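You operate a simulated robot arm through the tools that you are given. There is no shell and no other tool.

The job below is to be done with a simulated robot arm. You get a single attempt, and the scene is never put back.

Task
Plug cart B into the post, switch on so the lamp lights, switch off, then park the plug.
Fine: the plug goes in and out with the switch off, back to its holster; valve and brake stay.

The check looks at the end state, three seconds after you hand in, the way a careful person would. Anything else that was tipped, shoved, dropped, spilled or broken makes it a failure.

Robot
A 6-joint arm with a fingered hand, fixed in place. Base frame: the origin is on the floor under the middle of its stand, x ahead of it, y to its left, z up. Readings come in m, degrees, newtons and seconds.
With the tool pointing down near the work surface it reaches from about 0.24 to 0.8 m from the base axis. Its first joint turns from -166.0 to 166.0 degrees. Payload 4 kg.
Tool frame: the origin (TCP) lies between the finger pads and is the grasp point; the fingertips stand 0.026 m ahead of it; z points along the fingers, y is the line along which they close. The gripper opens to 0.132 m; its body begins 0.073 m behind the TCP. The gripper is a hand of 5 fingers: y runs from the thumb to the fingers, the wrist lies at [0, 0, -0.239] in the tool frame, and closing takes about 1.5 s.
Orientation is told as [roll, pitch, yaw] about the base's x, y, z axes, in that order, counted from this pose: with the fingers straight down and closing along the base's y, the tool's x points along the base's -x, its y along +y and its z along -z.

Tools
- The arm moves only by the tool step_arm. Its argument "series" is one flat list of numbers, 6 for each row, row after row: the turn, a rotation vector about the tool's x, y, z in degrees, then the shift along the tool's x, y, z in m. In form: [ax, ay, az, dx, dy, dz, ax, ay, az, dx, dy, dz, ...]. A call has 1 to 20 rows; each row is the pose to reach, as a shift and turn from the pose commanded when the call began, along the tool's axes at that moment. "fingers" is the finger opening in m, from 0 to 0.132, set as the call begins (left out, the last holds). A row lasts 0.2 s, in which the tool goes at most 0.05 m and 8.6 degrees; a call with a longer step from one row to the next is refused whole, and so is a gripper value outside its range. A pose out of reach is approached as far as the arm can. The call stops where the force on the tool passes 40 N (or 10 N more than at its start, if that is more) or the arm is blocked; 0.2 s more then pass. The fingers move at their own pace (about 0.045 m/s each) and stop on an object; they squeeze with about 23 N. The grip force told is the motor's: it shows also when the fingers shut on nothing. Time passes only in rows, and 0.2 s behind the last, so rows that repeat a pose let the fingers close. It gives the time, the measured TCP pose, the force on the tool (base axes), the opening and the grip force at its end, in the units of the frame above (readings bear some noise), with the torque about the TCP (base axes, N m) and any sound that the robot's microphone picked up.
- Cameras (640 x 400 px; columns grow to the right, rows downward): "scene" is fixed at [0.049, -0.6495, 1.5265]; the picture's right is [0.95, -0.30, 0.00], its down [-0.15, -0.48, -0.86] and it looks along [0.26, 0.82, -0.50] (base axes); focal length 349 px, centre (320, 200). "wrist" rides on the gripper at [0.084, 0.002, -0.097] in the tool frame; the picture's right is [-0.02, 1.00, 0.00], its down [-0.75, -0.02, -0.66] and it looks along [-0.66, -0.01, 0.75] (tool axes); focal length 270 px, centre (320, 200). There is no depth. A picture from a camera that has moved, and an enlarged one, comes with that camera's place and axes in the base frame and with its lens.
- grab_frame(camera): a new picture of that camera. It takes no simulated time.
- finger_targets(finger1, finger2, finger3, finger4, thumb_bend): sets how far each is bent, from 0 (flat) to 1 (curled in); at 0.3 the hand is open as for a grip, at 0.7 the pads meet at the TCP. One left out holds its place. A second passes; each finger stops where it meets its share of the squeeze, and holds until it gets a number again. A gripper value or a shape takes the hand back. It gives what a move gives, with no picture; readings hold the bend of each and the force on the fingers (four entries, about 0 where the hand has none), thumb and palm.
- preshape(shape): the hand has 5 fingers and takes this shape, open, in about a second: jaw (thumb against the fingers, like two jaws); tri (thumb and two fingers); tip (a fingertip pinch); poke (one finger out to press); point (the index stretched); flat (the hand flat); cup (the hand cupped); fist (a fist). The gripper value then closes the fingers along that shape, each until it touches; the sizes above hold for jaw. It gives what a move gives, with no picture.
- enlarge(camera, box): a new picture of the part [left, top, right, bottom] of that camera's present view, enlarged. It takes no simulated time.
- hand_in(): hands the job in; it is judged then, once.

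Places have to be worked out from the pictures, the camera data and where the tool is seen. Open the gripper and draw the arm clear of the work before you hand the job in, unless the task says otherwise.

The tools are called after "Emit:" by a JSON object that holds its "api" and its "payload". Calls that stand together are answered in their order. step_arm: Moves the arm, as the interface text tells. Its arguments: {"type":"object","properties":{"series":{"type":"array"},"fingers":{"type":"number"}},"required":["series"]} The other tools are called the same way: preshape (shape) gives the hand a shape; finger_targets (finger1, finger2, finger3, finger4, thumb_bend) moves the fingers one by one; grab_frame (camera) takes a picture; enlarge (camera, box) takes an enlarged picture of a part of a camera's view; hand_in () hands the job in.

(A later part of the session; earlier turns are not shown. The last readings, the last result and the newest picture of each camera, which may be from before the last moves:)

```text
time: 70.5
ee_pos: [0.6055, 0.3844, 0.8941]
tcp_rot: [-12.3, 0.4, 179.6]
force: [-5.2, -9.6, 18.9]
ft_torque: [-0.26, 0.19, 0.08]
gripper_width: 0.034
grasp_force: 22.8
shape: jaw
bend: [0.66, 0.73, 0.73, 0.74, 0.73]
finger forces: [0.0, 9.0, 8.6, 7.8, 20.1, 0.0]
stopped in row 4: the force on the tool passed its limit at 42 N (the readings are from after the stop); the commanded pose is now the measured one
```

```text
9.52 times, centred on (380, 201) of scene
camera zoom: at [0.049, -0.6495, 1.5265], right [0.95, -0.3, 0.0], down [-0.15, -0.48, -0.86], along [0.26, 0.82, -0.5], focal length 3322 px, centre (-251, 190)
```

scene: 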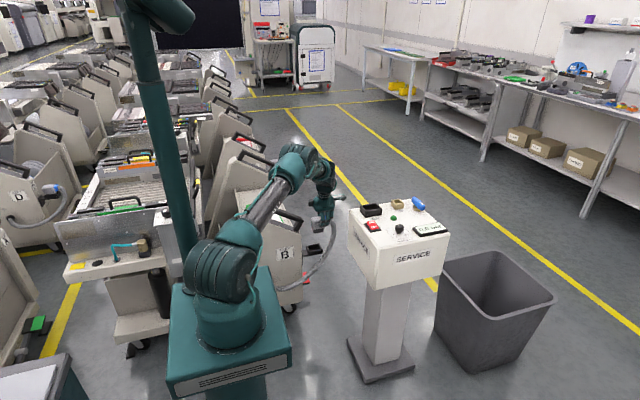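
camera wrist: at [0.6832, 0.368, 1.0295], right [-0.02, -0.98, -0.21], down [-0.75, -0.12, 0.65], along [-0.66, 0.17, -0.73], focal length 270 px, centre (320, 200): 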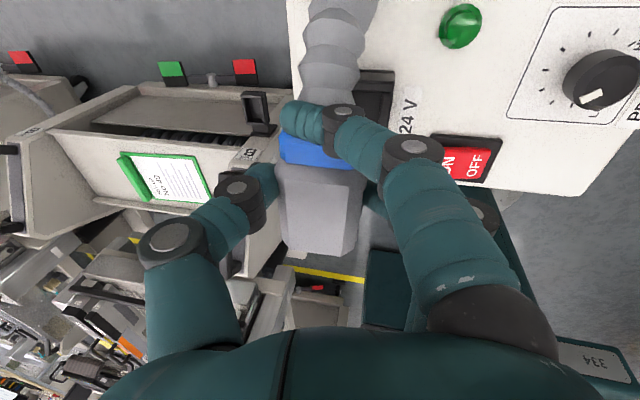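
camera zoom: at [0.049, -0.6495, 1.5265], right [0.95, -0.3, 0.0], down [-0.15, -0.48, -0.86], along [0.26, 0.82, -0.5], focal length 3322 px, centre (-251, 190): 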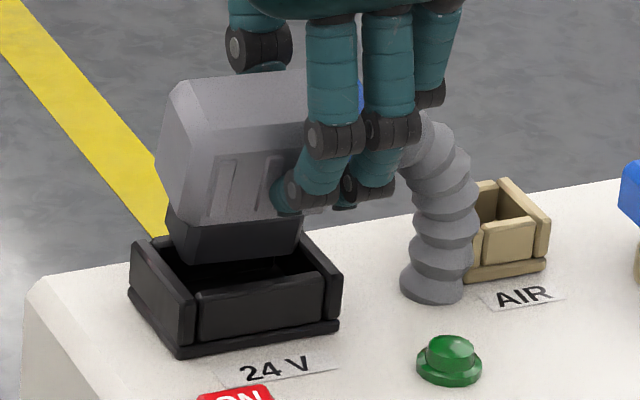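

Contact at 42 N: the insert caught on the socket edge, the force pushing the tool −y and up, which suggests that the plug is too far toward +y. I back up 15 mm and inspect the plug.

Emit:
{"api": "step_arm", "payload": {"series": [0, 0, 0, 0, -0.0011, -0.0049, 0, 0, 0, 0, -0.0021, -0.0098, 0, 0, 0, 0, -0.0032, -0.0147, 0, 0, 0, 0, -0.0032, -0.0147]}}

Emit:
{"api": "enlarge", "payload": {"camera": "scene", "box": [358, 176, 402, 220]}}

Emit:
{"api": "grab_frame", "payload": {"camera": "wrist"}}

```text
time: 71.5
ee_pos: [0.6032, 0.386, 0.9071]
tcp_rot: [-12.1, 0.2, 179.8]
force: [-0.8, 0.3, -0.9]
ft_torque: [-0.03, -0.06, -0.01]
gripper_width: 0.0323
grasp_force: 23.1
shape: jaw
bend: [0.66, 0.73, 0.73, 0.73, 0.72]
finger forces: [0.0, 7.5, 6.7, 6.0, 19.6, 0.1]
```

```text
9.09 times, centred on (380, 198) of scene
camera zoom: at [0.049, -0.6495, 1.5265], right [0.95, -0.3, 0.0], down [-0.15, -0.48, -0.86], along [0.26, 0.82, -0.5], focal length 3171 px, centre (-226, 218)
```

zoom: 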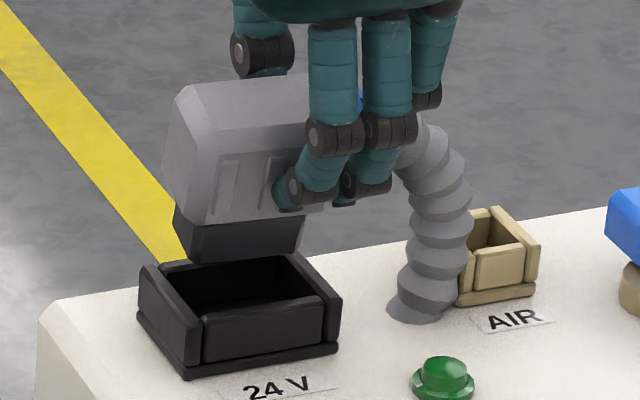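

```text
taken
camera wrist: at [0.6878, 0.3646, 1.0026], right [-0.02, -0.98, -0.21], down [-0.76, -0.12, 0.64], along [-0.65, 0.17, -0.74], focal length 270 px, centre (320, 200)
```

wrist: 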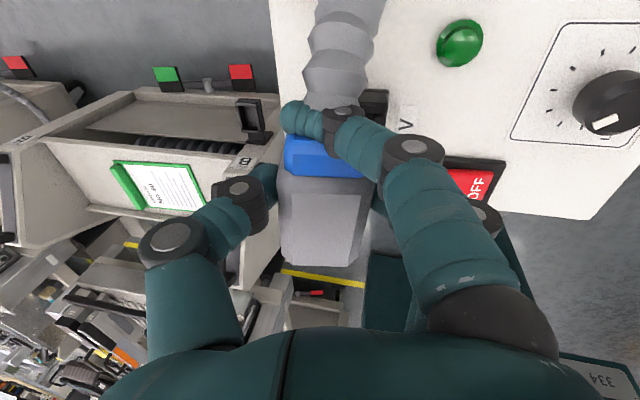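

The plug seems to have shifted a little in the hand. I zoom in on it from both cameras.

Emit:
{"api": "enlarge", "payload": {"camera": "scene", "box": [368, 182, 404, 210]}}

Emit:
{"api": "enlarge", "payload": {"camera": "wrist", "box": [260, 80, 420, 280]}}

```text
14.29 times, centred on (386, 196) of scene
camera zoom: at [0.049, -0.6495, 1.5265], right [0.95, -0.3, 0.0], down [-0.15, -0.48, -0.86], along [0.26, 0.82, -0.5], focal length 4983 px, centre (-623, 257)
```

zoom: 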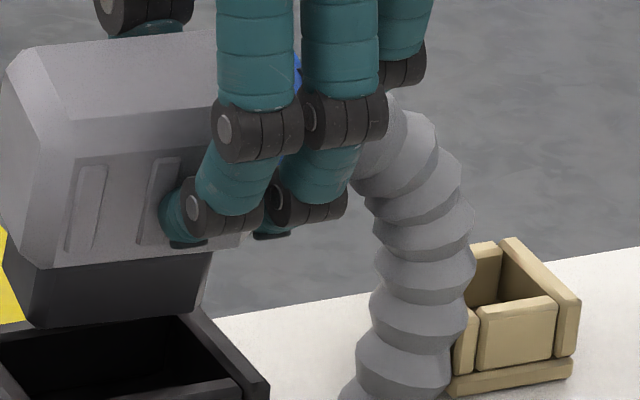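

```text
2.00 times, centred on (340, 180) of wrist
camera zoom: at [0.6878, 0.3646, 1.0026], right [-0.02, -0.98, -0.21], down [-0.76, -0.12, 0.64], along [-0.65, 0.17, -0.74], focal length 541 px, centre (280, 240)
```

zoom: 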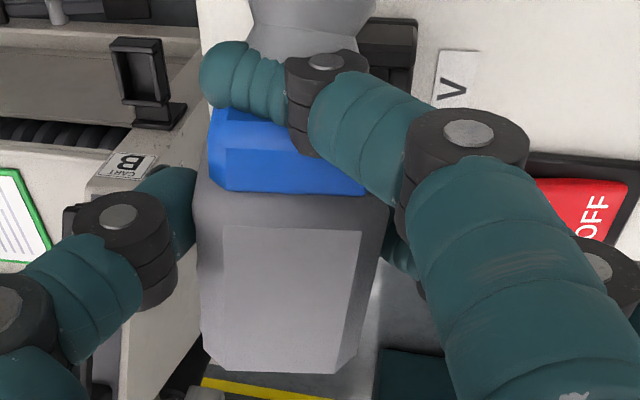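

The plug rotated about 2.3° in the grip (its +x end is lower). I'll compensate by turning the hand +2.3° about its closing axis and then re-check the alignment in the scene view.

Emit:
{"api": "step_arm", "payload": {"series": [0, 1.2, 0, 0, 0, 0, 0, 2.4, 0, 0, 0, 0, 0, 2.4, 0, 0, 0, 0]}}

Emit:
{"api": "enlarge", "payload": {"camera": "scene", "box": [366, 192, 396, 220]}}

Emit:
{"api": "enlarge", "payload": {"camera": "scene", "box": [368, 182, 404, 210]}}

```text
time: 72.3
ee_pos: [0.6036, 0.3857, 0.9071]
tcp_rot: [-12.3, 2.4, 179.3]
force: [0.1, -0.1, -2.3]
ft_torque: [0.0, 0.0, 0.01]
gripper_width: 0.0323
grasp_force: 22.2
shape: jaw
bend: [0.66, 0.73, 0.73, 0.73, 0.72]
finger forces: [0.1, 7.4, 6.8, 6.0, 19.6, 0.0]
```

```text
14.29 times, centred on (381, 206) of scene
camera zoom: at [0.049, -0.6495, 1.5265], right [0.95, -0.3, 0.0], down [-0.15, -0.48, -0.86], along [0.26, 0.82, -0.5], focal length 4983 px, centre (-551, 114)
```

zoom: 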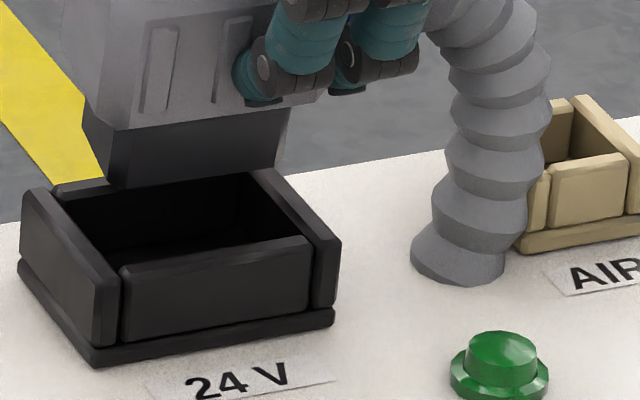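

```text
14.29 times, centred on (386, 196) of scene
camera zoom: at [0.049, -0.6495, 1.5265], right [0.95, -0.3, 0.0], down [-0.15, -0.48, -0.86], along [0.26, 0.82, -0.5], focal length 4983 px, centre (-623, 257)
```

zoom: 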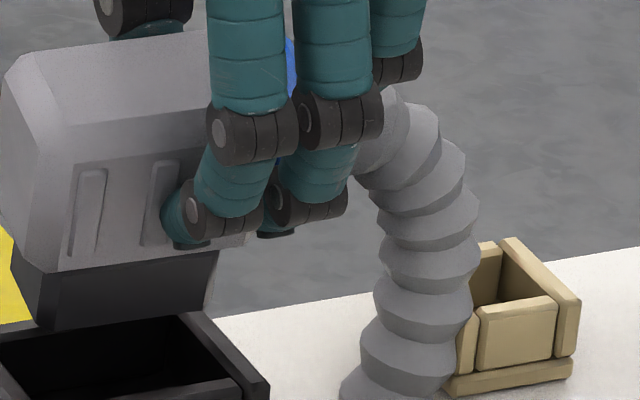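

Comparing insert and opening at the contact height, the plug sits about +4.5 mm in x and +13 mm in y from the socket centre, consistent with the push direction of the contact force. I shift by (−4.5, −13) mm, trim the yaw, and look again.

Emit:
{"api": "step_arm", "payload": {"series": [0, 0, -0.3, -0.002, 0.006, -0.0013, 0, 0, -0.6, -0.0045, 0.0127, -0.0027, 0, 0, -0.6, -0.0045, 0.0127, -0.0027]}}

Emit:
{"api": "enlarge", "payload": {"camera": "scene", "box": [366, 192, 396, 220]}}

```text
time: 73.1
ee_pos: [0.5992, 0.3734, 0.9079]
tcp_rot: [-12.1, 2.8, 179.9]
force: [-0.4, -0.6, -2.5]
ft_torque: [0.0, -0.02, -0.06]
gripper_width: 0.0324
grasp_force: 22.9
shape: jaw
bend: [0.66, 0.73, 0.73, 0.73, 0.72]
finger forces: [0.0, 7.6, 6.7, 6.0, 19.6, 0.0]
```

```text
14.29 times, centred on (381, 206) of scene
camera zoom: at [0.049, -0.6495, 1.5265], right [0.95, -0.3, 0.0], down [-0.15, -0.48, -0.86], along [0.26, 0.82, -0.5], focal length 4983 px, centre (-551, 114)
```

zoom: 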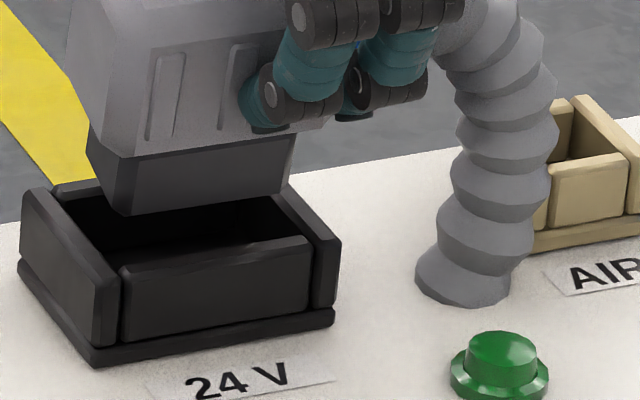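

Now the insert looks centred over the opening. I descend in small steps of 2–3 mm, 12 mm in total.

Emit:
{"api": "step_arm", "payload": {"series": [0, 0, 0, 0, 0.0006, 0.0029, 0, 0, 0, 0, 0.0013, 0.0059, 0, 0, 0, 0, 0.0019, 0.0088, 0, 0, 0, 0, 0.0025, 0.0117]}}

Emit:
{"api": "enlarge", "payload": {"camera": "scene", "box": [366, 192, 396, 220]}}

```text
time: 74.1
ee_pos: [0.5992, 0.3737, 0.8956]
tcp_rot: [-12.1, 2.7, 179.7]
force: [0.1, 0.1, -2.7]
ft_torque: [-0.03, -0.06, 0.01]
gripper_width: 0.0325
grasp_force: 23.5
shape: jaw
bend: [0.66, 0.73, 0.73, 0.73, 0.72]
finger forces: [0.0, 7.4, 6.7, 6.0, 19.7, 0.1]
```

```text
14.29 times, centred on (381, 206) of scene
camera zoom: at [0.049, -0.6495, 1.5265], right [0.95, -0.3, 0.0], down [-0.15, -0.48, -0.86], along [0.26, 0.82, -0.5], focal length 4983 px, centre (-551, 114)
```

zoom: 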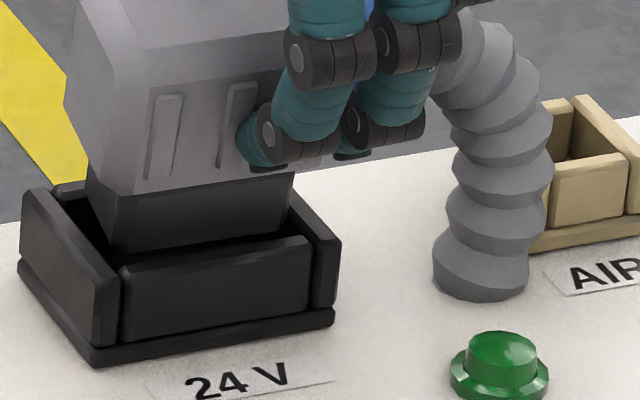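

The insert is at rim level with gaps all around and no contact force. I continue down another 20 mm in small steps.

Emit:
{"api": "step_arm", "payload": {"series": [0, 0, 0, 0, 0.0008, 0.0039, 0, 0, 0, 0, 0.0017, 0.0078, 0, 0, 0, 0, 0.0025, 0.0117, 0, 0, 0, 0, 0.0034, 0.0156, 0, 0, 0, 0, 0.0042, 0.0195]}}

Emit:
{"api": "enlarge", "payload": {"camera": "scene", "box": [362, 188, 396, 220]}}

```text
time: 75.3
ee_pos: [0.6014, 0.374, 0.877]
tcp_rot: [-12.3, 2.9, 179.8]
force: [-3.1, -4.3, 18.6]
ft_torque: [-0.26, 0.16, 0.35]
gripper_width: 0.0329
grasp_force: 23.2
shape: jaw
bend: [0.66, 0.73, 0.73, 0.74, 0.72]
finger forces: [0.1, 7.7, 7.6, 8.3, 23.5, 0.1]
```

```text
12.50 times, centred on (379, 204) of scene
camera zoom: at [0.049, -0.6495, 1.5265], right [0.95, -0.3, 0.0], down [-0.15, -0.48, -0.86], along [0.26, 0.82, -0.5], focal length 4360 px, centre (-418, 150)
```

zoom: 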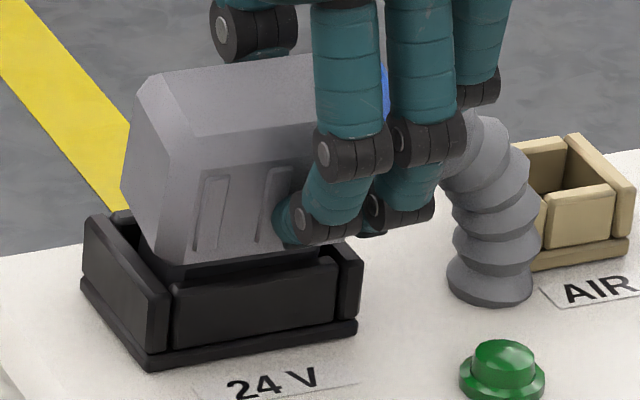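

About 19 N of pressing force now: the insert is inside the socket and the hood is just above the rim, and the hand seems to have slid slightly down the hood. I check closely whether the plug is fully seated and level.

Emit:
{"api": "enlarge", "payload": {"camera": "scene", "box": [366, 194, 394, 218]}}

Emit:
{"api": "grab_frame", "payload": {"camera": "wrist"}}

```text
16.00 times, centred on (380, 206) of scene
camera zoom: at [0.049, -0.6495, 1.5265], right [0.95, -0.3, 0.0], down [-0.15, -0.48, -0.86], along [0.26, 0.82, -0.5], focal length 5581 px, centre (-640, 104)
```

zoom: 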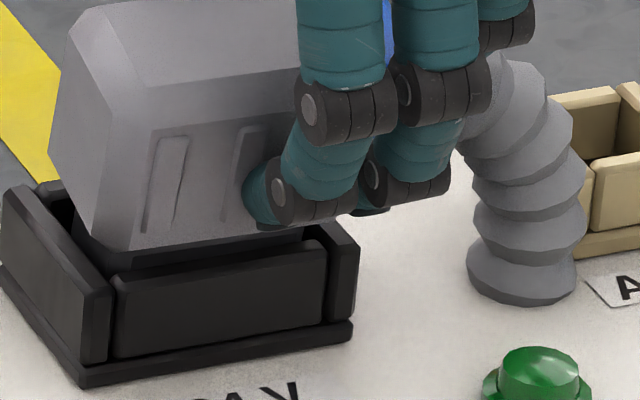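

```text
taken
camera wrist: at [0.6809, 0.352, 0.9766], right [-0.01, -0.98, -0.21], down [-0.78, -0.12, 0.61], along [-0.62, 0.17, -0.77], focal length 270 px, centre (320, 200)
```

wrist: 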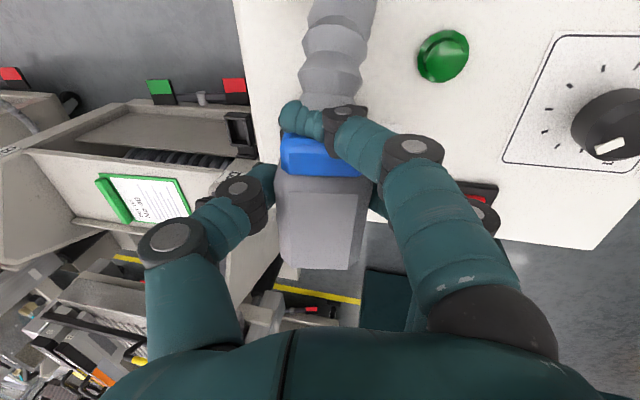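

The hood is pitched a few degrees (+x end lower), pressed down by the off-centre grip, but it's in the socket. I release the grip moderately (to 0.085) and let the plug settle under its own weight.

Emit:
{"api": "step_arm", "payload": {"series": [0, 0, 0, 0, 0, 0, 0, 0, 0, 0, 0, 0, 0, 0, 0, 0, 0, 0, 0, 0, 0, 0, 0, 0, 0, 0, 0, 0, 0, 0, 0, 0, 0, 0, 0, 0], "fingers": 0.085}}

Emit:
{"api": "enlarge", "payload": {"camera": "scene", "box": [362, 188, 396, 220]}}

Emit:
{"api": "grab_frame", "payload": {"camera": "wrist"}}

```text
time: 76.7
ee_pos: [0.6023, 0.3737, 0.8748]
tcp_rot: [-12.0, 2.7, 179.8]
force: [-0.9, -0.3, 0.0]
ft_torque: [-0.02, 0.03, 0.0]
gripper_width: 0.0846
grasp_force: 0.1
shape: jaw
bend: [0.7, 0.7, 0.7, 0.7, 0.67]
finger forces: [0.1, 0.1, 0.0, 0.1, 0.0, 0.0]
```

```text
12.50 times, centred on (379, 204) of scene
camera zoom: at [0.049, -0.6495, 1.5265], right [0.95, -0.3, 0.0], down [-0.15, -0.48, -0.86], along [0.26, 0.82, -0.5], focal length 4360 px, centre (-418, 150)
```

zoom: 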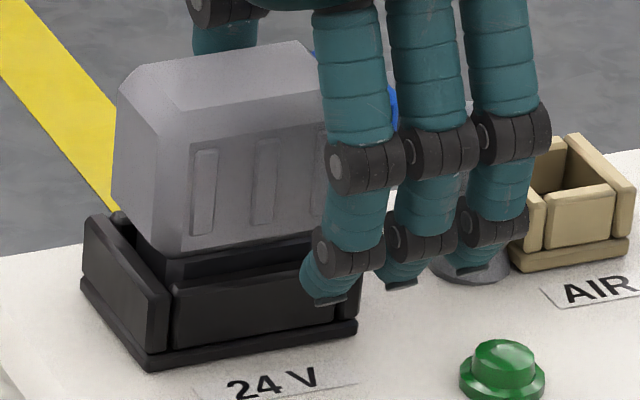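

```text
taken
camera wrist: at [0.6808, 0.3519, 0.9742], right [-0.01, -0.98, -0.21], down [-0.78, -0.12, 0.61], along [-0.62, 0.17, -0.76], focal length 270 px, centre (320, 200)
```

wrist: 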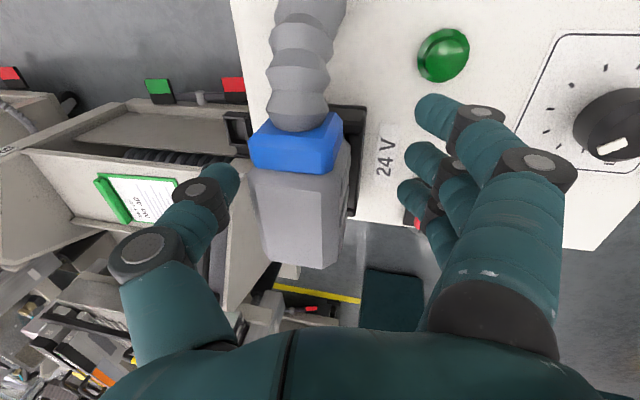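

The plug has settled level in the socket, and the hand is free of force. I withdraw straight up 120 mm and look at how it sits.

Emit:
{"api": "step_arm", "payload": {"series": [0, 0, 0, 0.0008, -0.0042, -0.0196, 0, 0, 0, 0.0016, -0.0085, -0.0391, 0, 0, 0, 0.0033, -0.0169, -0.0782, 0, 0, 0, 0.005, -0.0254, -0.1173]}}

Emit:
{"api": "enlarge", "payload": {"camera": "scene", "box": [362, 188, 396, 220]}}

Emit:
{"api": "grab_frame", "payload": {"camera": "wrist"}}

```text
time: 77.7
ee_pos: [0.5996, 0.3753, 0.9939]
tcp_rot: [-12.1, 2.7, 179.8]
force: [0.7, 0.4, -0.5]
ft_torque: [0.0, 0.0, 0.0]
gripper_width: 0.0846
grasp_force: 0.0
shape: jaw
bend: [0.7, 0.7, 0.7, 0.7, 0.67]
finger forces: [0.0, 0.0, 0.0, 0.1, 0.0, 0.1]
```

```text
12.50 times, centred on (379, 204) of scene
camera zoom: at [0.049, -0.6495, 1.5265], right [0.95, -0.3, 0.0], down [-0.15, -0.48, -0.86], along [0.26, 0.82, -0.5], focal length 4360 px, centre (-418, 150)
```

zoom: 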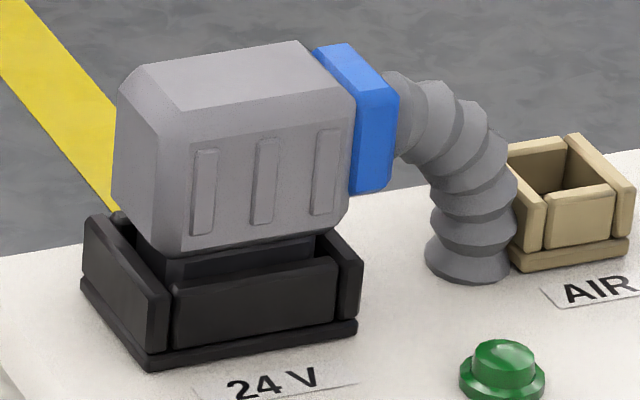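

```text
taken
camera wrist: at [0.679, 0.3527, 1.0926], right [-0.01, -0.98, -0.21], down [-0.78, -0.12, 0.61], along [-0.62, 0.17, -0.76], focal length 270 px, centre (320, 200)
```

wrist: 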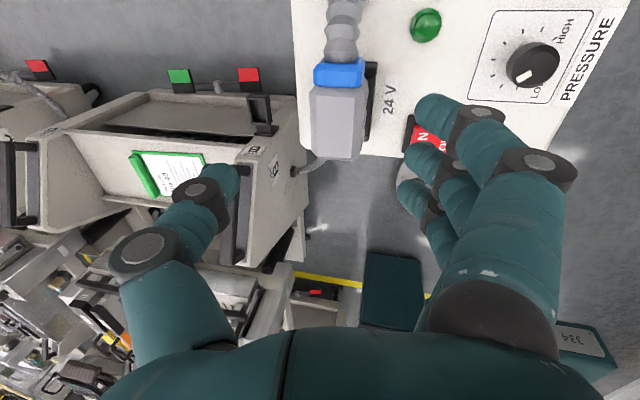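

The plug sits level in the socket, about as deep as it was in its holster. Now for the switch: I form the "poke" hand here, high above, and look at where the extended finger is.

Emit:
{"api": "preshape", "payload": {"shape": "poke"}}

Emit:
{"api": "grab_frame", "payload": {"camera": "wrist"}}

Emit:
{"api": "enlarge", "payload": {"camera": "scene", "box": [340, 100, 450, 230]}}

```text
time: 78.6
ee_pos: [0.5992, 0.3746, 0.9928]
tcp_rot: [-12.1, 2.7, 179.8]
force: [0.7, -0.1, 0.0]
ft_torque: [0.01, 0.0, 0.01]
gripper_width: 0.0001
grasp_force: 0.1
shape: poke
bend: [1.0, 1.0, 1.0, 1.0, 0.47]
finger forces: [0.0, 0.0, 0.1, 0.0, 0.0, 0.1]
```

```text
taken
camera wrist: at [0.6789, 0.3528, 1.0925], right [-0.01, -0.98, -0.21], down [-0.78, -0.12, 0.61], along [-0.62, 0.17, -0.76], focal length 270 px, centre (320, 200)
```

wrist: 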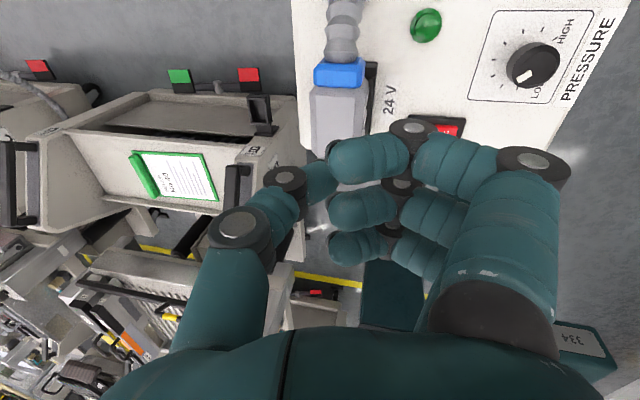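

```text
3.08 times, centred on (395, 165) of scene
camera zoom: at [0.049, -0.6495, 1.5265], right [0.95, -0.3, 0.0], down [-0.15, -0.48, -0.86], along [0.26, 0.82, -0.5], focal length 1073 px, centre (89, 308)
```

zoom: 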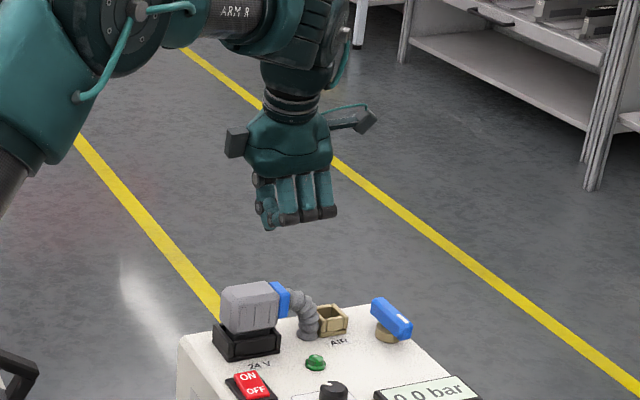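

In "poke", all four fingers are curled and the thumb is half out. I try "point" to compare.

Emit:
{"api": "preshape", "payload": {"shape": "point"}}

Emit:
{"api": "grab_frame", "payload": {"camera": "wrist"}}

Emit:
{"api": "enlarge", "payload": {"camera": "scene", "box": [360, 120, 420, 190]}}

```text
time: 79.5
ee_pos: [0.5988, 0.3738, 0.9929]
tcp_rot: [-12.1, 2.7, 179.9]
force: [0.1, 0.1, 0.2]
ft_torque: [-0.01, 0.05, -0.01]
gripper_width: 0.1263
grasp_force: 0.1
shape: point
bend: [0.28, 1.0, 1.0, 1.0, 0.55]
finger forces: [0.0, 0.0, 0.0, 0.1, 0.0, 0.0]
```

```text
taken
camera wrist: at [0.6789, 0.3528, 1.0925], right [-0.01, -0.98, -0.21], down [-0.78, -0.12, 0.61], along [-0.62, 0.17, -0.76], focal length 270 px, centre (320, 200)
```

wrist: 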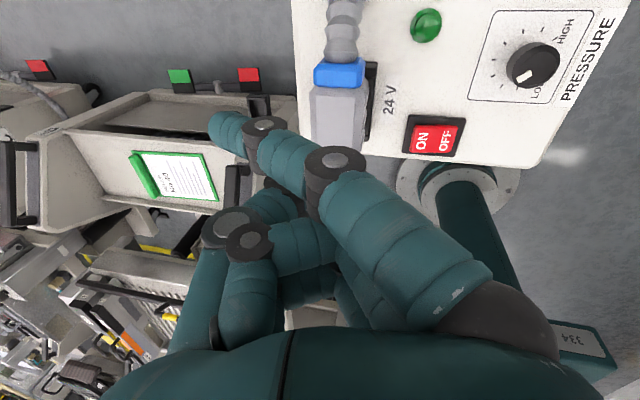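

```text
5.71 times, centred on (390, 155) of scene
camera zoom: at [0.049, -0.6495, 1.5265], right [0.95, -0.3, 0.0], down [-0.15, -0.48, -0.86], along [0.26, 0.82, -0.5], focal length 1993 px, centre (-80, 457)
```

zoom: 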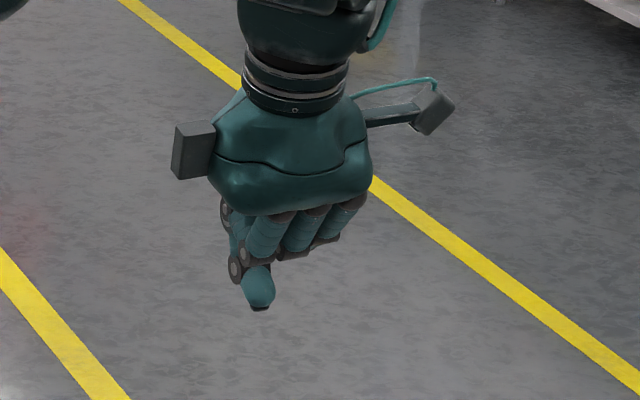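

The hand may still be moving; I wait a moment and look again.

Emit:
{"api": "step_arm", "payload": {"series": [0, 0, 0, 0, 0, 0, 0, 0, 0, 0, 0, 0, 0, 0, 0, 0, 0, 0, 0, 0, 0, 0, 0, 0]}}

Emit:
{"api": "grab_frame", "payload": {"camera": "wrist"}}

Emit:
{"api": "enlarge", "payload": {"camera": "scene", "box": [360, 120, 420, 190]}}

```text
time: 80.5
ee_pos: [0.5995, 0.3743, 0.9942]
tcp_rot: [-12.1, 2.7, 179.7]
force: [0.3, 0.0, 0.5]
ft_torque: [-0.04, 0.01, 0.0]
gripper_width: 0.1264
grasp_force: 0.0
shape: point
bend: [0.28, 1.0, 1.0, 1.0, 0.55]
finger forces: [0.0, 0.0, 0.0, 0.0, 0.1, 0.1]
```

```text
taken
camera wrist: at [0.6789, 0.3528, 1.0927], right [-0.01, -0.98, -0.21], down [-0.78, -0.12, 0.61], along [-0.62, 0.17, -0.76], focal length 270 px, centre (320, 200)
```

wrist: 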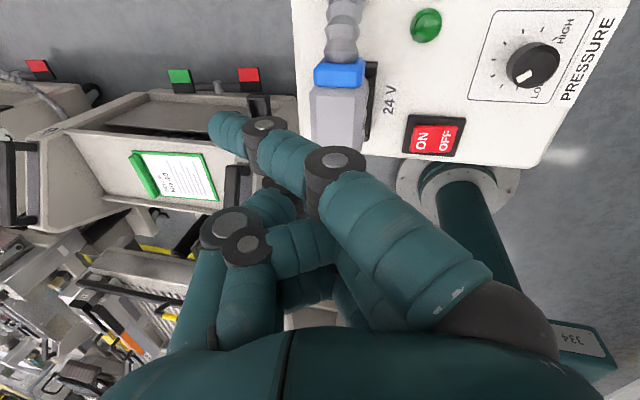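

```text
5.71 times, centred on (390, 155) of scene
camera zoom: at [0.049, -0.6495, 1.5265], right [0.95, -0.3, 0.0], down [-0.15, -0.48, -0.86], along [0.26, 0.82, -0.5], focal length 1993 px, centre (-80, 457)
```

zoom: 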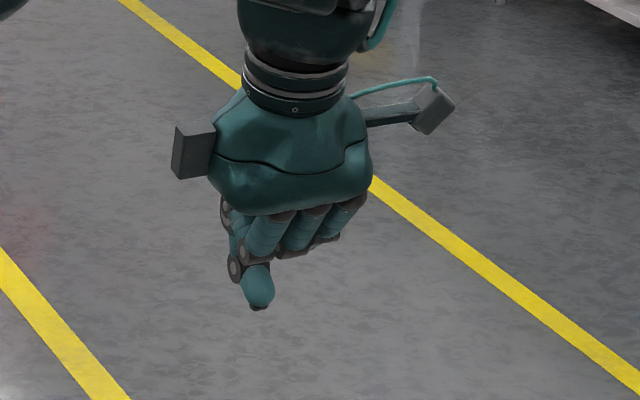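

Neither shape points along the tool axis the way I want. I'll set the fingers one by one: index at 0.7 (its pad at the TCP line, tip down), the others curled, the thumb open out of the way.

Emit:
{"api": "finger_targets", "payload": {"finger1": 0.7, "finger2": 1.0, "finger3": 1.0, "finger4": 1.0, "thumb_bend": 0.2}}

Emit:
{"api": "grab_frame", "payload": {"camera": "wrist"}}

Emit:
{"api": "enlarge", "payload": {"camera": "scene", "box": [360, 120, 420, 190]}}

```text
time: 81.5
ee_pos: [0.5997, 0.3743, 0.993]
tcp_rot: [-12.1, 2.7, 179.8]
force: [-0.1, 0.5, -0.5]
ft_torque: [-0.01, -0.01, 0.01]
gripper_width: 0.0843
grasp_force: 0.1
shape: fingers
bend: [0.7, 1.0, 1.0, 1.0, 0.21]
finger forces: [0.0, 0.0, 0.0, 0.0, 0.1, 0.0]
```

```text
taken
camera wrist: at [0.6789, 0.3528, 1.0927], right [-0.01, -0.98, -0.21], down [-0.78, -0.12, 0.61], along [-0.62, 0.17, -0.76], focal length 270 px, centre (320, 200)
```

wrist: 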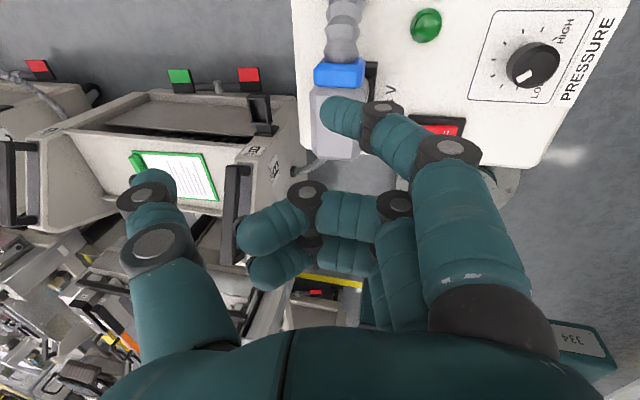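

```text
5.71 times, centred on (390, 155) of scene
camera zoom: at [0.049, -0.6495, 1.5265], right [0.95, -0.3, 0.0], down [-0.15, -0.48, -0.86], along [0.26, 0.82, -0.5], focal length 1993 px, centre (-80, 457)
```

zoom: 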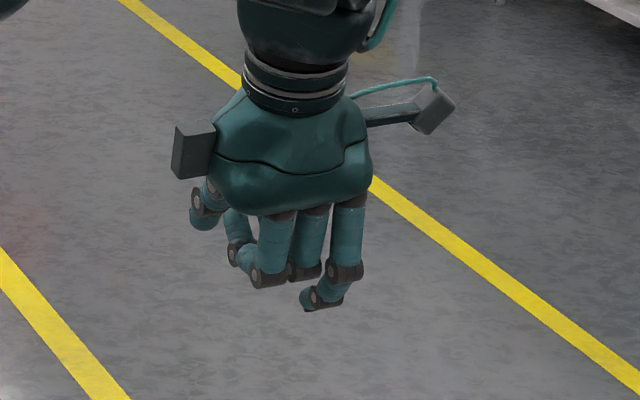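

The index tip is at about tool (0.032, 0.007, 0.024). I'll straighten it a bit (0.55) so that it presses more along its length, and look again.

Emit:
{"api": "finger_targets", "payload": {"finger1": 0.55}}

Emit:
{"api": "grab_frame", "payload": {"camera": "wrist"}}

Emit:
{"api": "enlarge", "payload": {"camera": "scene", "box": [360, 120, 420, 190]}}

```text
time: 82.5
ee_pos: [0.5984, 0.3747, 0.9944]
tcp_rot: [-12.2, 2.7, 179.8]
force: [0.4, -0.2, 0.4]
ft_torque: [-0.03, 0.01, -0.03]
gripper_width: 0.1068
grasp_force: 0.1
shape: fingers
bend: [0.55, 1.0, 1.0, 1.0, 0.21]
finger forces: [0.0, 0.0, 0.1, 0.0, 0.1, 0.1]
```

```text
taken
camera wrist: at [0.6789, 0.3528, 1.0927], right [-0.01, -0.98, -0.21], down [-0.78, -0.12, 0.61], along [-0.62, 0.17, -0.76], focal length 270 px, centre (320, 200)
```

wrist: 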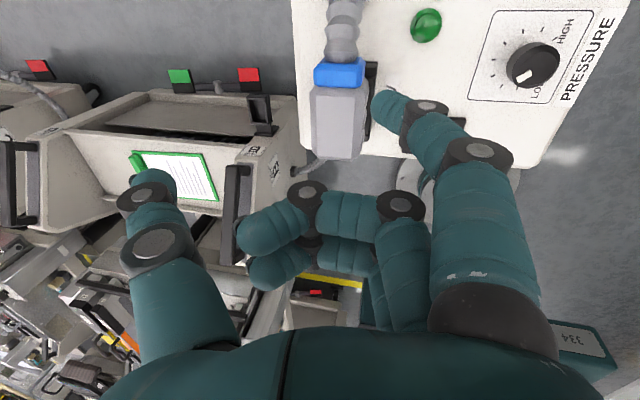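

```text
5.71 times, centred on (390, 155) of scene
camera zoom: at [0.049, -0.6495, 1.5265], right [0.95, -0.3, 0.0], down [-0.15, -0.48, -0.86], along [0.26, 0.82, -0.5], focal length 1993 px, centre (-80, 457)
```

zoom: 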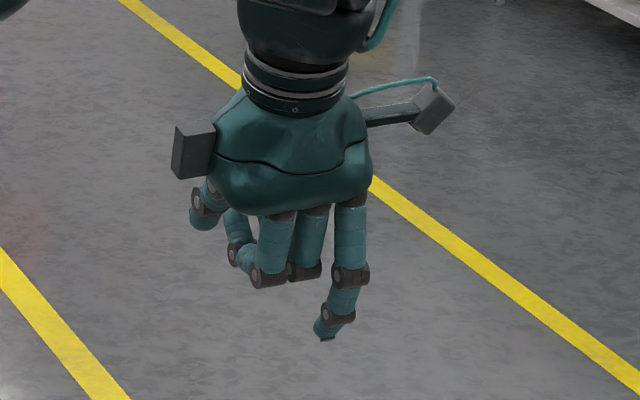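

The index tip is now at about tool (0.035, 0.032, 0.034), pointing nicely down. I level the hand and move above the switch so that the tip hovers over the ON end, with the TCP at about (0.515, 0.338, 0.93).

Emit:
{"api": "step_arm", "payload": {"series": [-3, -0.7, -0.07, -0.0215, 0.0123, 0.0127, -6, -1.35, -0.14, -0.0431, 0.0245, 0.0255, -9, -2, -0.2, -0.0647, 0.0368, 0.0382, -12.1, -2.7, -0.285, -0.0862, 0.049, 0.0509, -12.1, -2.7, -0.285, -0.0862, 0.049, 0.0509]}}

Emit:
{"api": "grab_frame", "payload": {"camera": "wrist"}}

Emit:
{"api": "enlarge", "payload": {"camera": "scene", "box": [340, 140, 430, 240]}}

```text
time: 83.7
ee_pos: [0.5155, 0.3366, 0.932]
tcp_rot: [-0.1, 0.0, -179.6]
force: [0.7, -0.3, -0.1]
ft_torque: [0.0, -0.04, -0.01]
gripper_width: 0.1069
grasp_force: 0.1
shape: fingers
bend: [0.55, 1.0, 1.0, 1.0, 0.21]
finger forces: [0.0, 0.0, 0.0, 0.0, 0.0, 0.1]
```

```text
taken
camera wrist: at [0.6, 0.3352, 1.0296], right [-0.01, -1.0, 0.0], down [-0.75, 0.01, 0.66], along [-0.66, 0.01, -0.75], focal length 270 px, centre (320, 200)
```

wrist: 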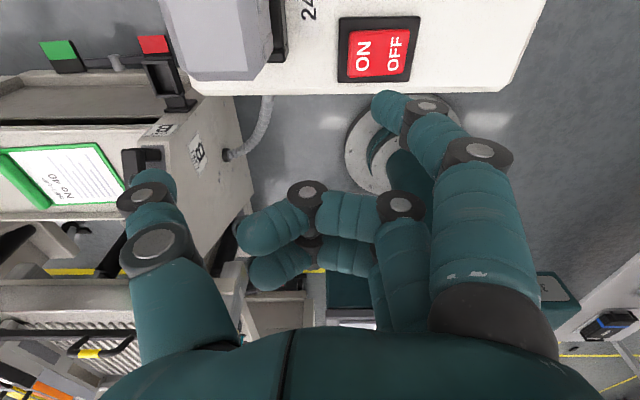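

```text
4.00 times, centred on (385, 190) of scene
camera zoom: at [0.049, -0.6495, 1.5265], right [0.95, -0.3, 0.0], down [-0.15, -0.48, -0.86], along [0.26, 0.82, -0.5], focal length 1395 px, centre (60, 240)
```

zoom: 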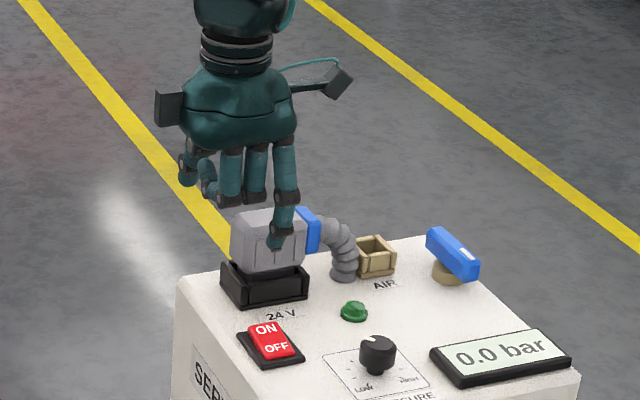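

The index tip hovers at (0.5505, 0.305), matching the ON label at (0.551, 0.306), with everything else clear. I lower it 70 mm toward the ON end, shifting 3 mm toward its outer edge.

Emit:
{"api": "step_arm", "payload": {"series": [0, 0, 0, 0, -0.001, 0.025, 0, 0, 0, 0, -0.002, 0.05, 0, 0, 0, 0, -0.003, 0.065, 0, 0, 0, 0, -0.003, 0.07]}}

Emit:
{"api": "enlarge", "payload": {"camera": "scene", "box": [355, 180, 415, 240]}}

Emit:
{"api": "enlarge", "payload": {"camera": "wrist", "box": [280, 0, 480, 160]}}

```text
time: 84.7
ee_pos: [0.5165, 0.3405, 0.8612]
tcp_rot: [-0.1, 0.0, -179.6]
force: [0.3, -0.1, -0.6]
ft_torque: [-0.03, 0.0, -0.03]
gripper_width: 0.1069
grasp_force: 0.0
shape: fingers
bend: [0.55, 1.0, 1.0, 1.0, 0.21]
finger forces: [0.1, 0.0, 0.0, 0.1, 0.0, 0.0]
```

```text
6.67 times, centred on (385, 210) of scene
camera zoom: at [0.049, -0.6495, 1.5265], right [0.95, -0.3, 0.0], down [-0.15, -0.48, -0.86], along [0.26, 0.82, -0.5], focal length 2326 px, centre (-113, 133)
```

zoom: 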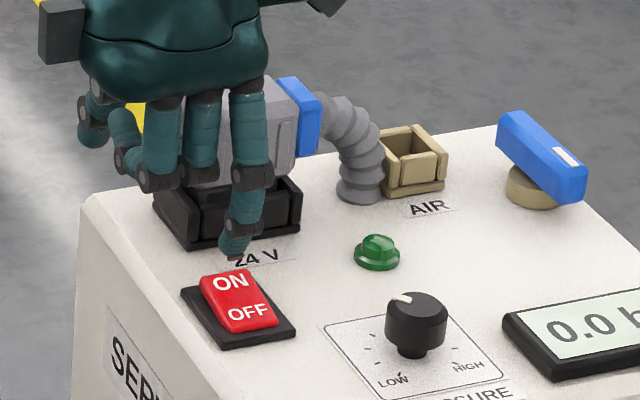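

```text
2.50 times, centred on (380, 80) of wrist
camera zoom: at [0.6011, 0.3395, 0.9593], right [-0.01, -1.0, 0.0], down [-0.75, 0.01, 0.66], along [-0.66, 0.01, -0.75], focal length 676 px, centre (170, 500)
```

zoom: 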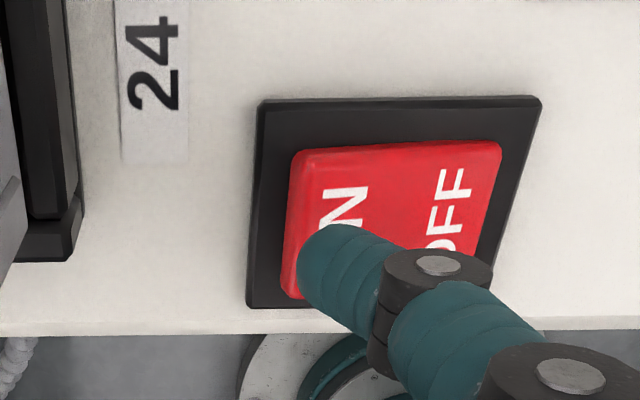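

The tip is right over ON, about 1 cm above it. I press down in 2 mm steps (12 mm) and watch force, sound and lamp.

Emit:
{"api": "step_arm", "payload": {"series": [0, 0, 0, 0, 0, 0.003, 0, 0, 0, 0, 0, 0.006, 0, 0, 0, 0, 0, 0.008, 0, 0, 0, 0, 0, 0.01, 0, 0, 0, 0, 0, 0.012]}}

Emit:
{"api": "enlarge", "payload": {"camera": "scene", "box": [355, 180, 415, 240]}}

```text
time: 85.9
ee_pos: [0.5165, 0.3397, 0.8487]
tcp_rot: [0.0, 0.0, -179.6]
force: [-0.3, 0.0, -0.5]
ft_torque: [-0.01, -0.01, -0.04]
gripper_width: 0.107
grasp_force: 0.1
shape: fingers
bend: [0.55, 1.0, 1.0, 1.0, 0.21]
finger forces: [0.1, 0.1, 0.0, 0.1, 0.0, 0.0]
```

```text
6.67 times, centred on (385, 210) of scene
camera zoom: at [0.049, -0.6495, 1.5265], right [0.95, -0.3, 0.0], down [-0.15, -0.48, -0.86], along [0.26, 0.82, -0.5], focal length 2326 px, centre (-113, 133)
```

zoom: 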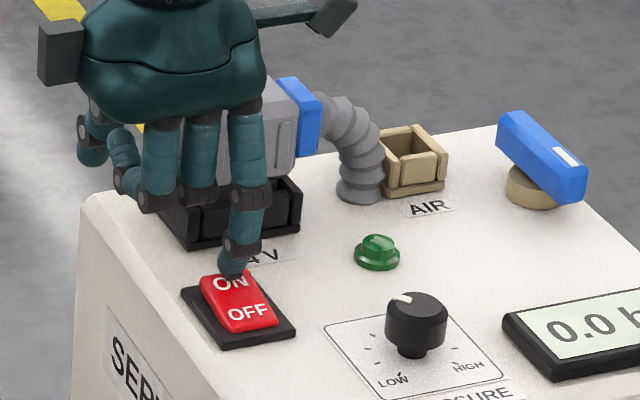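

There's no contact yet; the tip is at the rocker's ON edge. I continue down another 10 mm in 2 mm steps.

Emit:
{"api": "step_arm", "payload": {"series": [0, 0, 0, 0, 0, 0.002, 0, 0, 0, 0, 0, 0.004, 0, 0, 0, 0, 0, 0.006, 0, 0, 0, 0, 0, 0.008, 0, 0, 0, 0, 0, 0.01]}}

Emit:
{"api": "enlarge", "payload": {"camera": "scene", "box": [355, 180, 415, 240]}}

```text
time: 87.1
ee_pos: [0.5164, 0.3387, 0.8419]
tcp_rot: [0.0, 0.1, -179.7]
force: [-6.8, -1.8, 30.7]
ft_torque: [-1.1, -0.87, -0.28]
gripper_width: 0.1066
grasp_force: 14.8
shape: fingers
bend: [0.62, 1.0, 1.0, 1.0, 0.21]
finger forces: [29.7, 0.1, 0.1, 0.1, 0.0, 0.0]
```

```text
6.67 times, centred on (385, 210) of scene
camera zoom: at [0.049, -0.6495, 1.5265], right [0.95, -0.3, 0.0], down [-0.15, -0.48, -0.86], along [0.26, 0.82, -0.5], focal length 2326 px, centre (-113, 133)
```

zoom: 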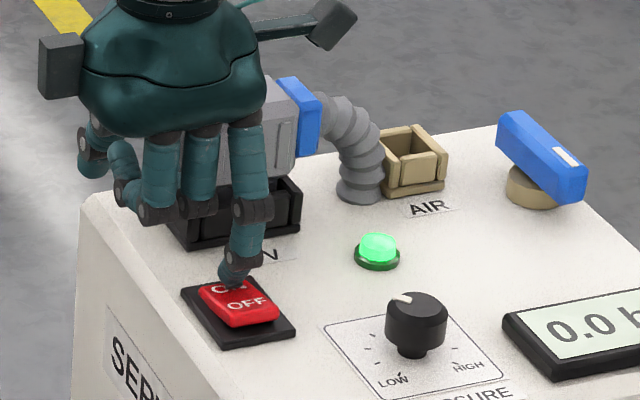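

The lamp is lit: the switch is ON and the plug has contact. I lift the finger 40 mm and verify that the lamp stays on.

Emit:
{"api": "step_arm", "payload": {"series": [0, 0, 0, 0, 0, -0.01, 0, 0, 0, 0, 0, -0.025, 0, 0, 0, 0, 0, -0.04, 0, 0, 0, 0, 0, -0.04]}}

Emit:
{"api": "enlarge", "payload": {"camera": "scene", "box": [355, 180, 415, 240]}}

Emit:
{"api": "grab_frame", "payload": {"camera": "wrist"}}

```text
time: 88.1
ee_pos: [0.516, 0.3401, 0.8793]
tcp_rot: [0.1, 0.0, -179.6]
force: [-0.2, 0.5, -0.1]
ft_torque: [-0.01, -0.02, 0.02]
gripper_width: 0.1069
grasp_force: 0.1
shape: fingers
bend: [0.55, 1.0, 1.0, 1.0, 0.21]
finger forces: [0.0, 0.1, 0.0, 0.0, 0.0, 0.0]
```

```text
6.67 times, centred on (385, 210) of scene
camera zoom: at [0.049, -0.6495, 1.5265], right [0.95, -0.3, 0.0], down [-0.15, -0.48, -0.86], along [0.26, 0.82, -0.5], focal length 2326 px, centre (-113, 133)
```

zoom: 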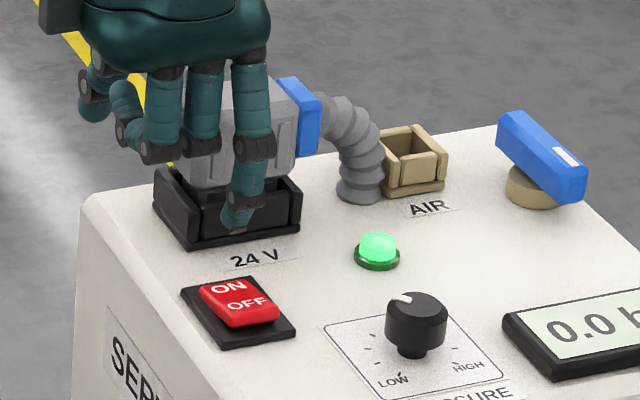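

```text
taken
camera wrist: at [0.6005, 0.3386, 0.9773], right [-0.01, -1.0, 0.0], down [-0.75, 0.01, 0.66], along [-0.66, 0.01, -0.75], focal length 270 px, centre (320, 200)
```

wrist: 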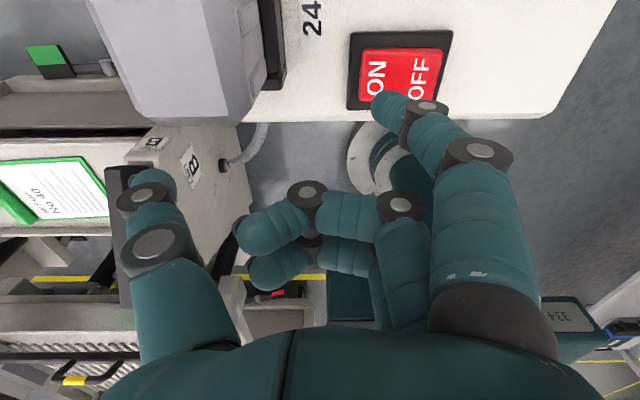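

The lamp stays on with the ON side down. I move the tip 30 mm in −y over the OFF end and lower it to just above.

Emit:
{"api": "step_arm", "payload": {"series": [0, 0, 0, 0, 0.015, 0, 0, 0, 0, 0, 0.03, 0, 0, 0, 0, 0, 0.03, 0.012, 0, 0, 0, 0, 0.03, 0.025, 0, 0, 0, 0, 0.03, 0.025]}}

Emit:
{"api": "enlarge", "payload": {"camera": "scene", "box": [355, 180, 415, 240]}}

```text
time: 89.3
ee_pos: [0.5172, 0.3093, 0.8557]
tcp_rot: [0.0, 0.1, -179.6]
force: [0.7, -0.3, -0.2]
ft_torque: [0.0, 0.0, 0.01]
gripper_width: 0.1071
grasp_force: 0.1
shape: fingers
bend: [0.55, 1.0, 1.0, 1.0, 0.21]
finger forces: [0.1, 0.0, 0.0, 0.0, 0.0, 0.0]
```

```text
6.67 times, centred on (385, 210) of scene
camera zoom: at [0.049, -0.6495, 1.5265], right [0.95, -0.3, 0.0], down [-0.15, -0.48, -0.86], along [0.26, 0.82, -0.5], focal length 2326 px, centre (-113, 133)
```

zoom: 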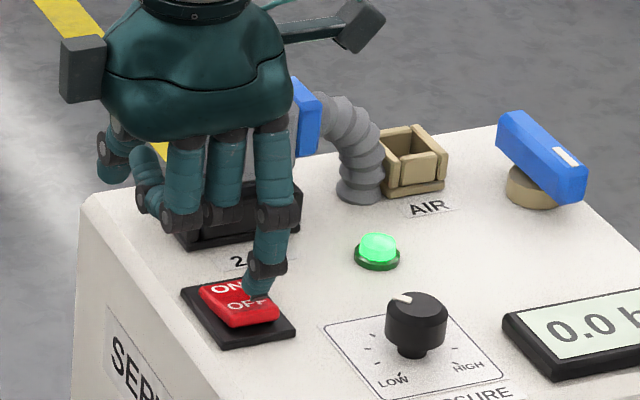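

The tip is above the OFF end. I press down in 2 mm steps.

Emit:
{"api": "step_arm", "payload": {"series": [0, 0, 0, 0, 0, 0.002, 0, 0, 0, 0, 0, 0.004, 0, 0, 0, 0, 0, 0.006, 0, 0, 0, 0, 0, 0.008, 0, 0, 0, 0, 0, 0.01, 0, 0, 0, 0, 0, 0.012]}}

Emit:
{"api": "enlarge", "payload": {"camera": "scene", "box": [355, 180, 415, 240]}}

```text
time: 90.7
ee_pos: [0.5173, 0.3109, 0.8438]
tcp_rot: [0.0, 0.1, -179.6]
force: [-1.5, -0.6, 3.8]
ft_torque: [-0.11, -0.07, -0.04]
gripper_width: 0.1075
grasp_force: 1.7
shape: fingers
bend: [0.55, 1.0, 1.0, 1.0, 0.21]
finger forces: [3.3, 0.0, 0.0, 0.0, 0.1, 0.1]
```

```text
6.67 times, centred on (385, 210) of scene
camera zoom: at [0.049, -0.6495, 1.5265], right [0.95, -0.3, 0.0], down [-0.15, -0.48, -0.86], along [0.26, 0.82, -0.5], focal length 2326 px, centre (-113, 133)
```

zoom: 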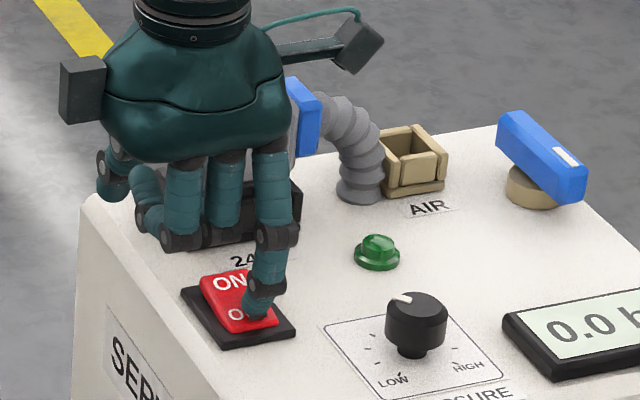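

The lamp is off and the rocker is flipped back to OFF. I lift away 90 mm and verify.

Emit:
{"api": "step_arm", "payload": {"series": [0, 0, 0, 0, 0, -0.01, 0, 0, 0, 0, 0, -0.03, 0, 0, 0, 0, 0, -0.06, 0, 0, 0, 0, 0, -0.09, 0, 0, 0, 0, 0, -0.09]}}

Emit:
{"api": "enlarge", "payload": {"camera": "scene", "box": [355, 180, 415, 240]}}

Emit:
{"api": "grab_frame", "payload": {"camera": "wrist"}}

```text
time: 91.9
ee_pos: [0.5171, 0.3101, 0.9329]
tcp_rot: [0.0, 0.0, -179.6]
force: [0.4, 0.4, -0.2]
ft_torque: [-0.02, 0.01, 0.0]
gripper_width: 0.1073
grasp_force: 0.1
shape: fingers
bend: [0.55, 1.0, 1.0, 1.0, 0.21]
finger forces: [0.0, 0.0, 0.1, 0.0, 0.0, 0.0]
```

```text
6.67 times, centred on (385, 210) of scene
camera zoom: at [0.049, -0.6495, 1.5265], right [0.95, -0.3, 0.0], down [-0.15, -0.48, -0.86], along [0.26, 0.82, -0.5], focal length 2326 px, centre (-113, 133)
```

zoom: 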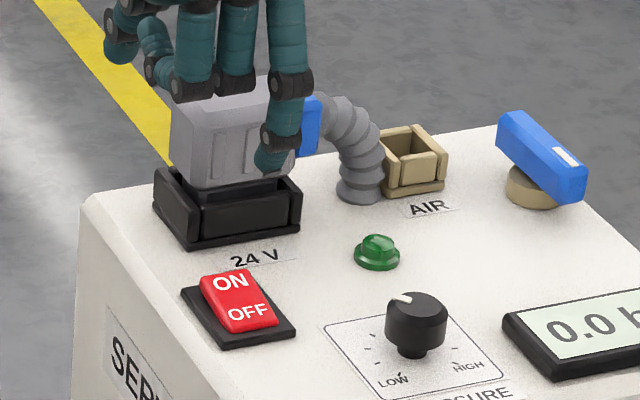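

```text
taken
camera wrist: at [0.6017, 0.3093, 1.0302], right [-0.01, -1.0, 0.0], down [-0.75, 0.01, 0.66], along [-0.66, 0.01, -0.75], focal length 270 px, centre (320, 200)
```

wrist: 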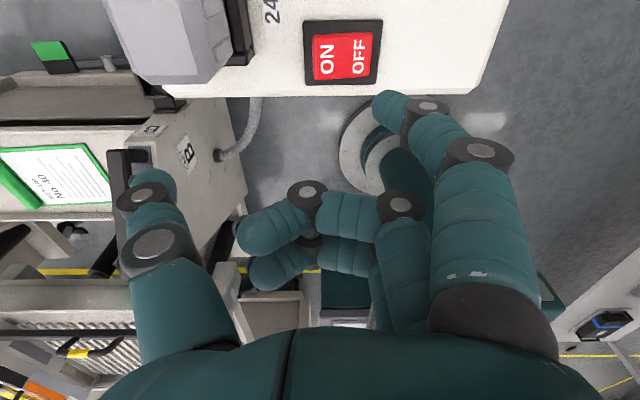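

The switch is back to OFF with the lamp dark, and the plug is untouched. I return the hand to the "jaw" shape up here before going back to the plug.

Emit:
{"api": "preshape", "payload": {"shape": "jaw"}}

Emit:
{"api": "step_arm", "payload": {"series": [0, 0, 0, 0, 0, -0.03, 2, 0, 0.1, 0.02, -0.018, -0.05, 5, 0, 0.2, 0.045, -0.036, -0.05, 8, 0, 0.3, 0.07, -0.055, -0.045, 12, 0, 0.4, 0.0855, -0.0724, -0.04, 12, 0, 0.4, 0.0855, -0.0724, -0.037], "fingers": 0.1}}

Emit:
{"api": "grab_frame", "payload": {"camera": "wrist"}}

Emit:
{"api": "enlarge", "payload": {"camera": "scene", "box": [350, 130, 430, 225]}}

```text
time: 92.8
ee_pos: [0.5178, 0.3097, 0.9326]
tcp_rot: [0.0, 0.0, -179.6]
force: [0.2, -0.4, 0.2]
ft_torque: [0.02, -0.01, -0.02]
gripper_width: 0.1318
grasp_force: 0.1
shape: jaw
bend: [0.3, 0.3, 0.3, 0.3, 0.3]
finger forces: [0.0, 0.0, 0.0, 0.0, 0.0, 0.1]
```

```text
time: 94.2
ee_pos: [0.6015, 0.3824, 0.9701]
tcp_rot: [-12.1, 0.0, 180.0]
force: [-1.1, 0.1, 0.0]
ft_torque: [-0.01, -0.01, -0.01]
gripper_width: 0.1005
grasp_force: 0.1
shape: jaw
bend: [0.63, 0.63, 0.63, 0.63, 0.59]
finger forces: [0.0, 0.0, 0.1, 0.1, 0.1, 0.0]
```

```text
taken
camera wrist: at [0.6864, 0.3602, 1.0644], right [-0.02, -0.98, -0.21], down [-0.75, -0.12, 0.65], along [-0.66, 0.17, -0.73], focal length 270 px, centre (320, 200)
```

wrist: 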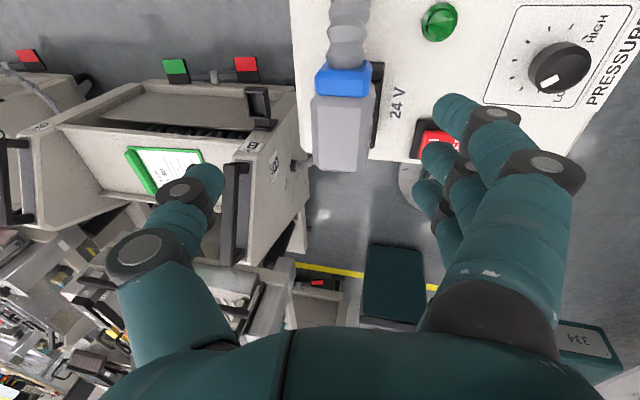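

```text
4.21 times, centred on (390, 178) of scene
camera zoom: at [0.049, -0.6495, 1.5265], right [0.95, -0.3, 0.0], down [-0.15, -0.48, -0.86], along [0.26, 0.82, -0.5], focal length 1469 px, centre (25, 295)
```

zoom: 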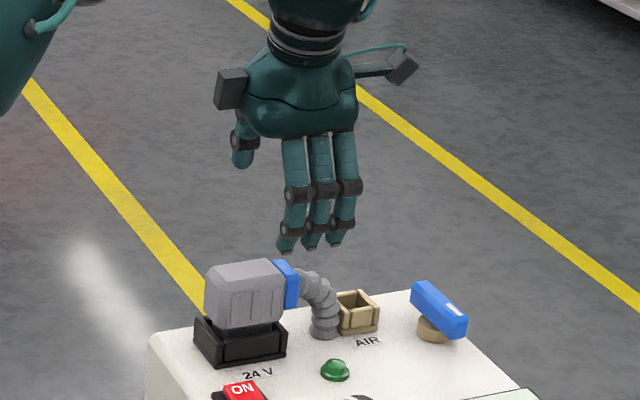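

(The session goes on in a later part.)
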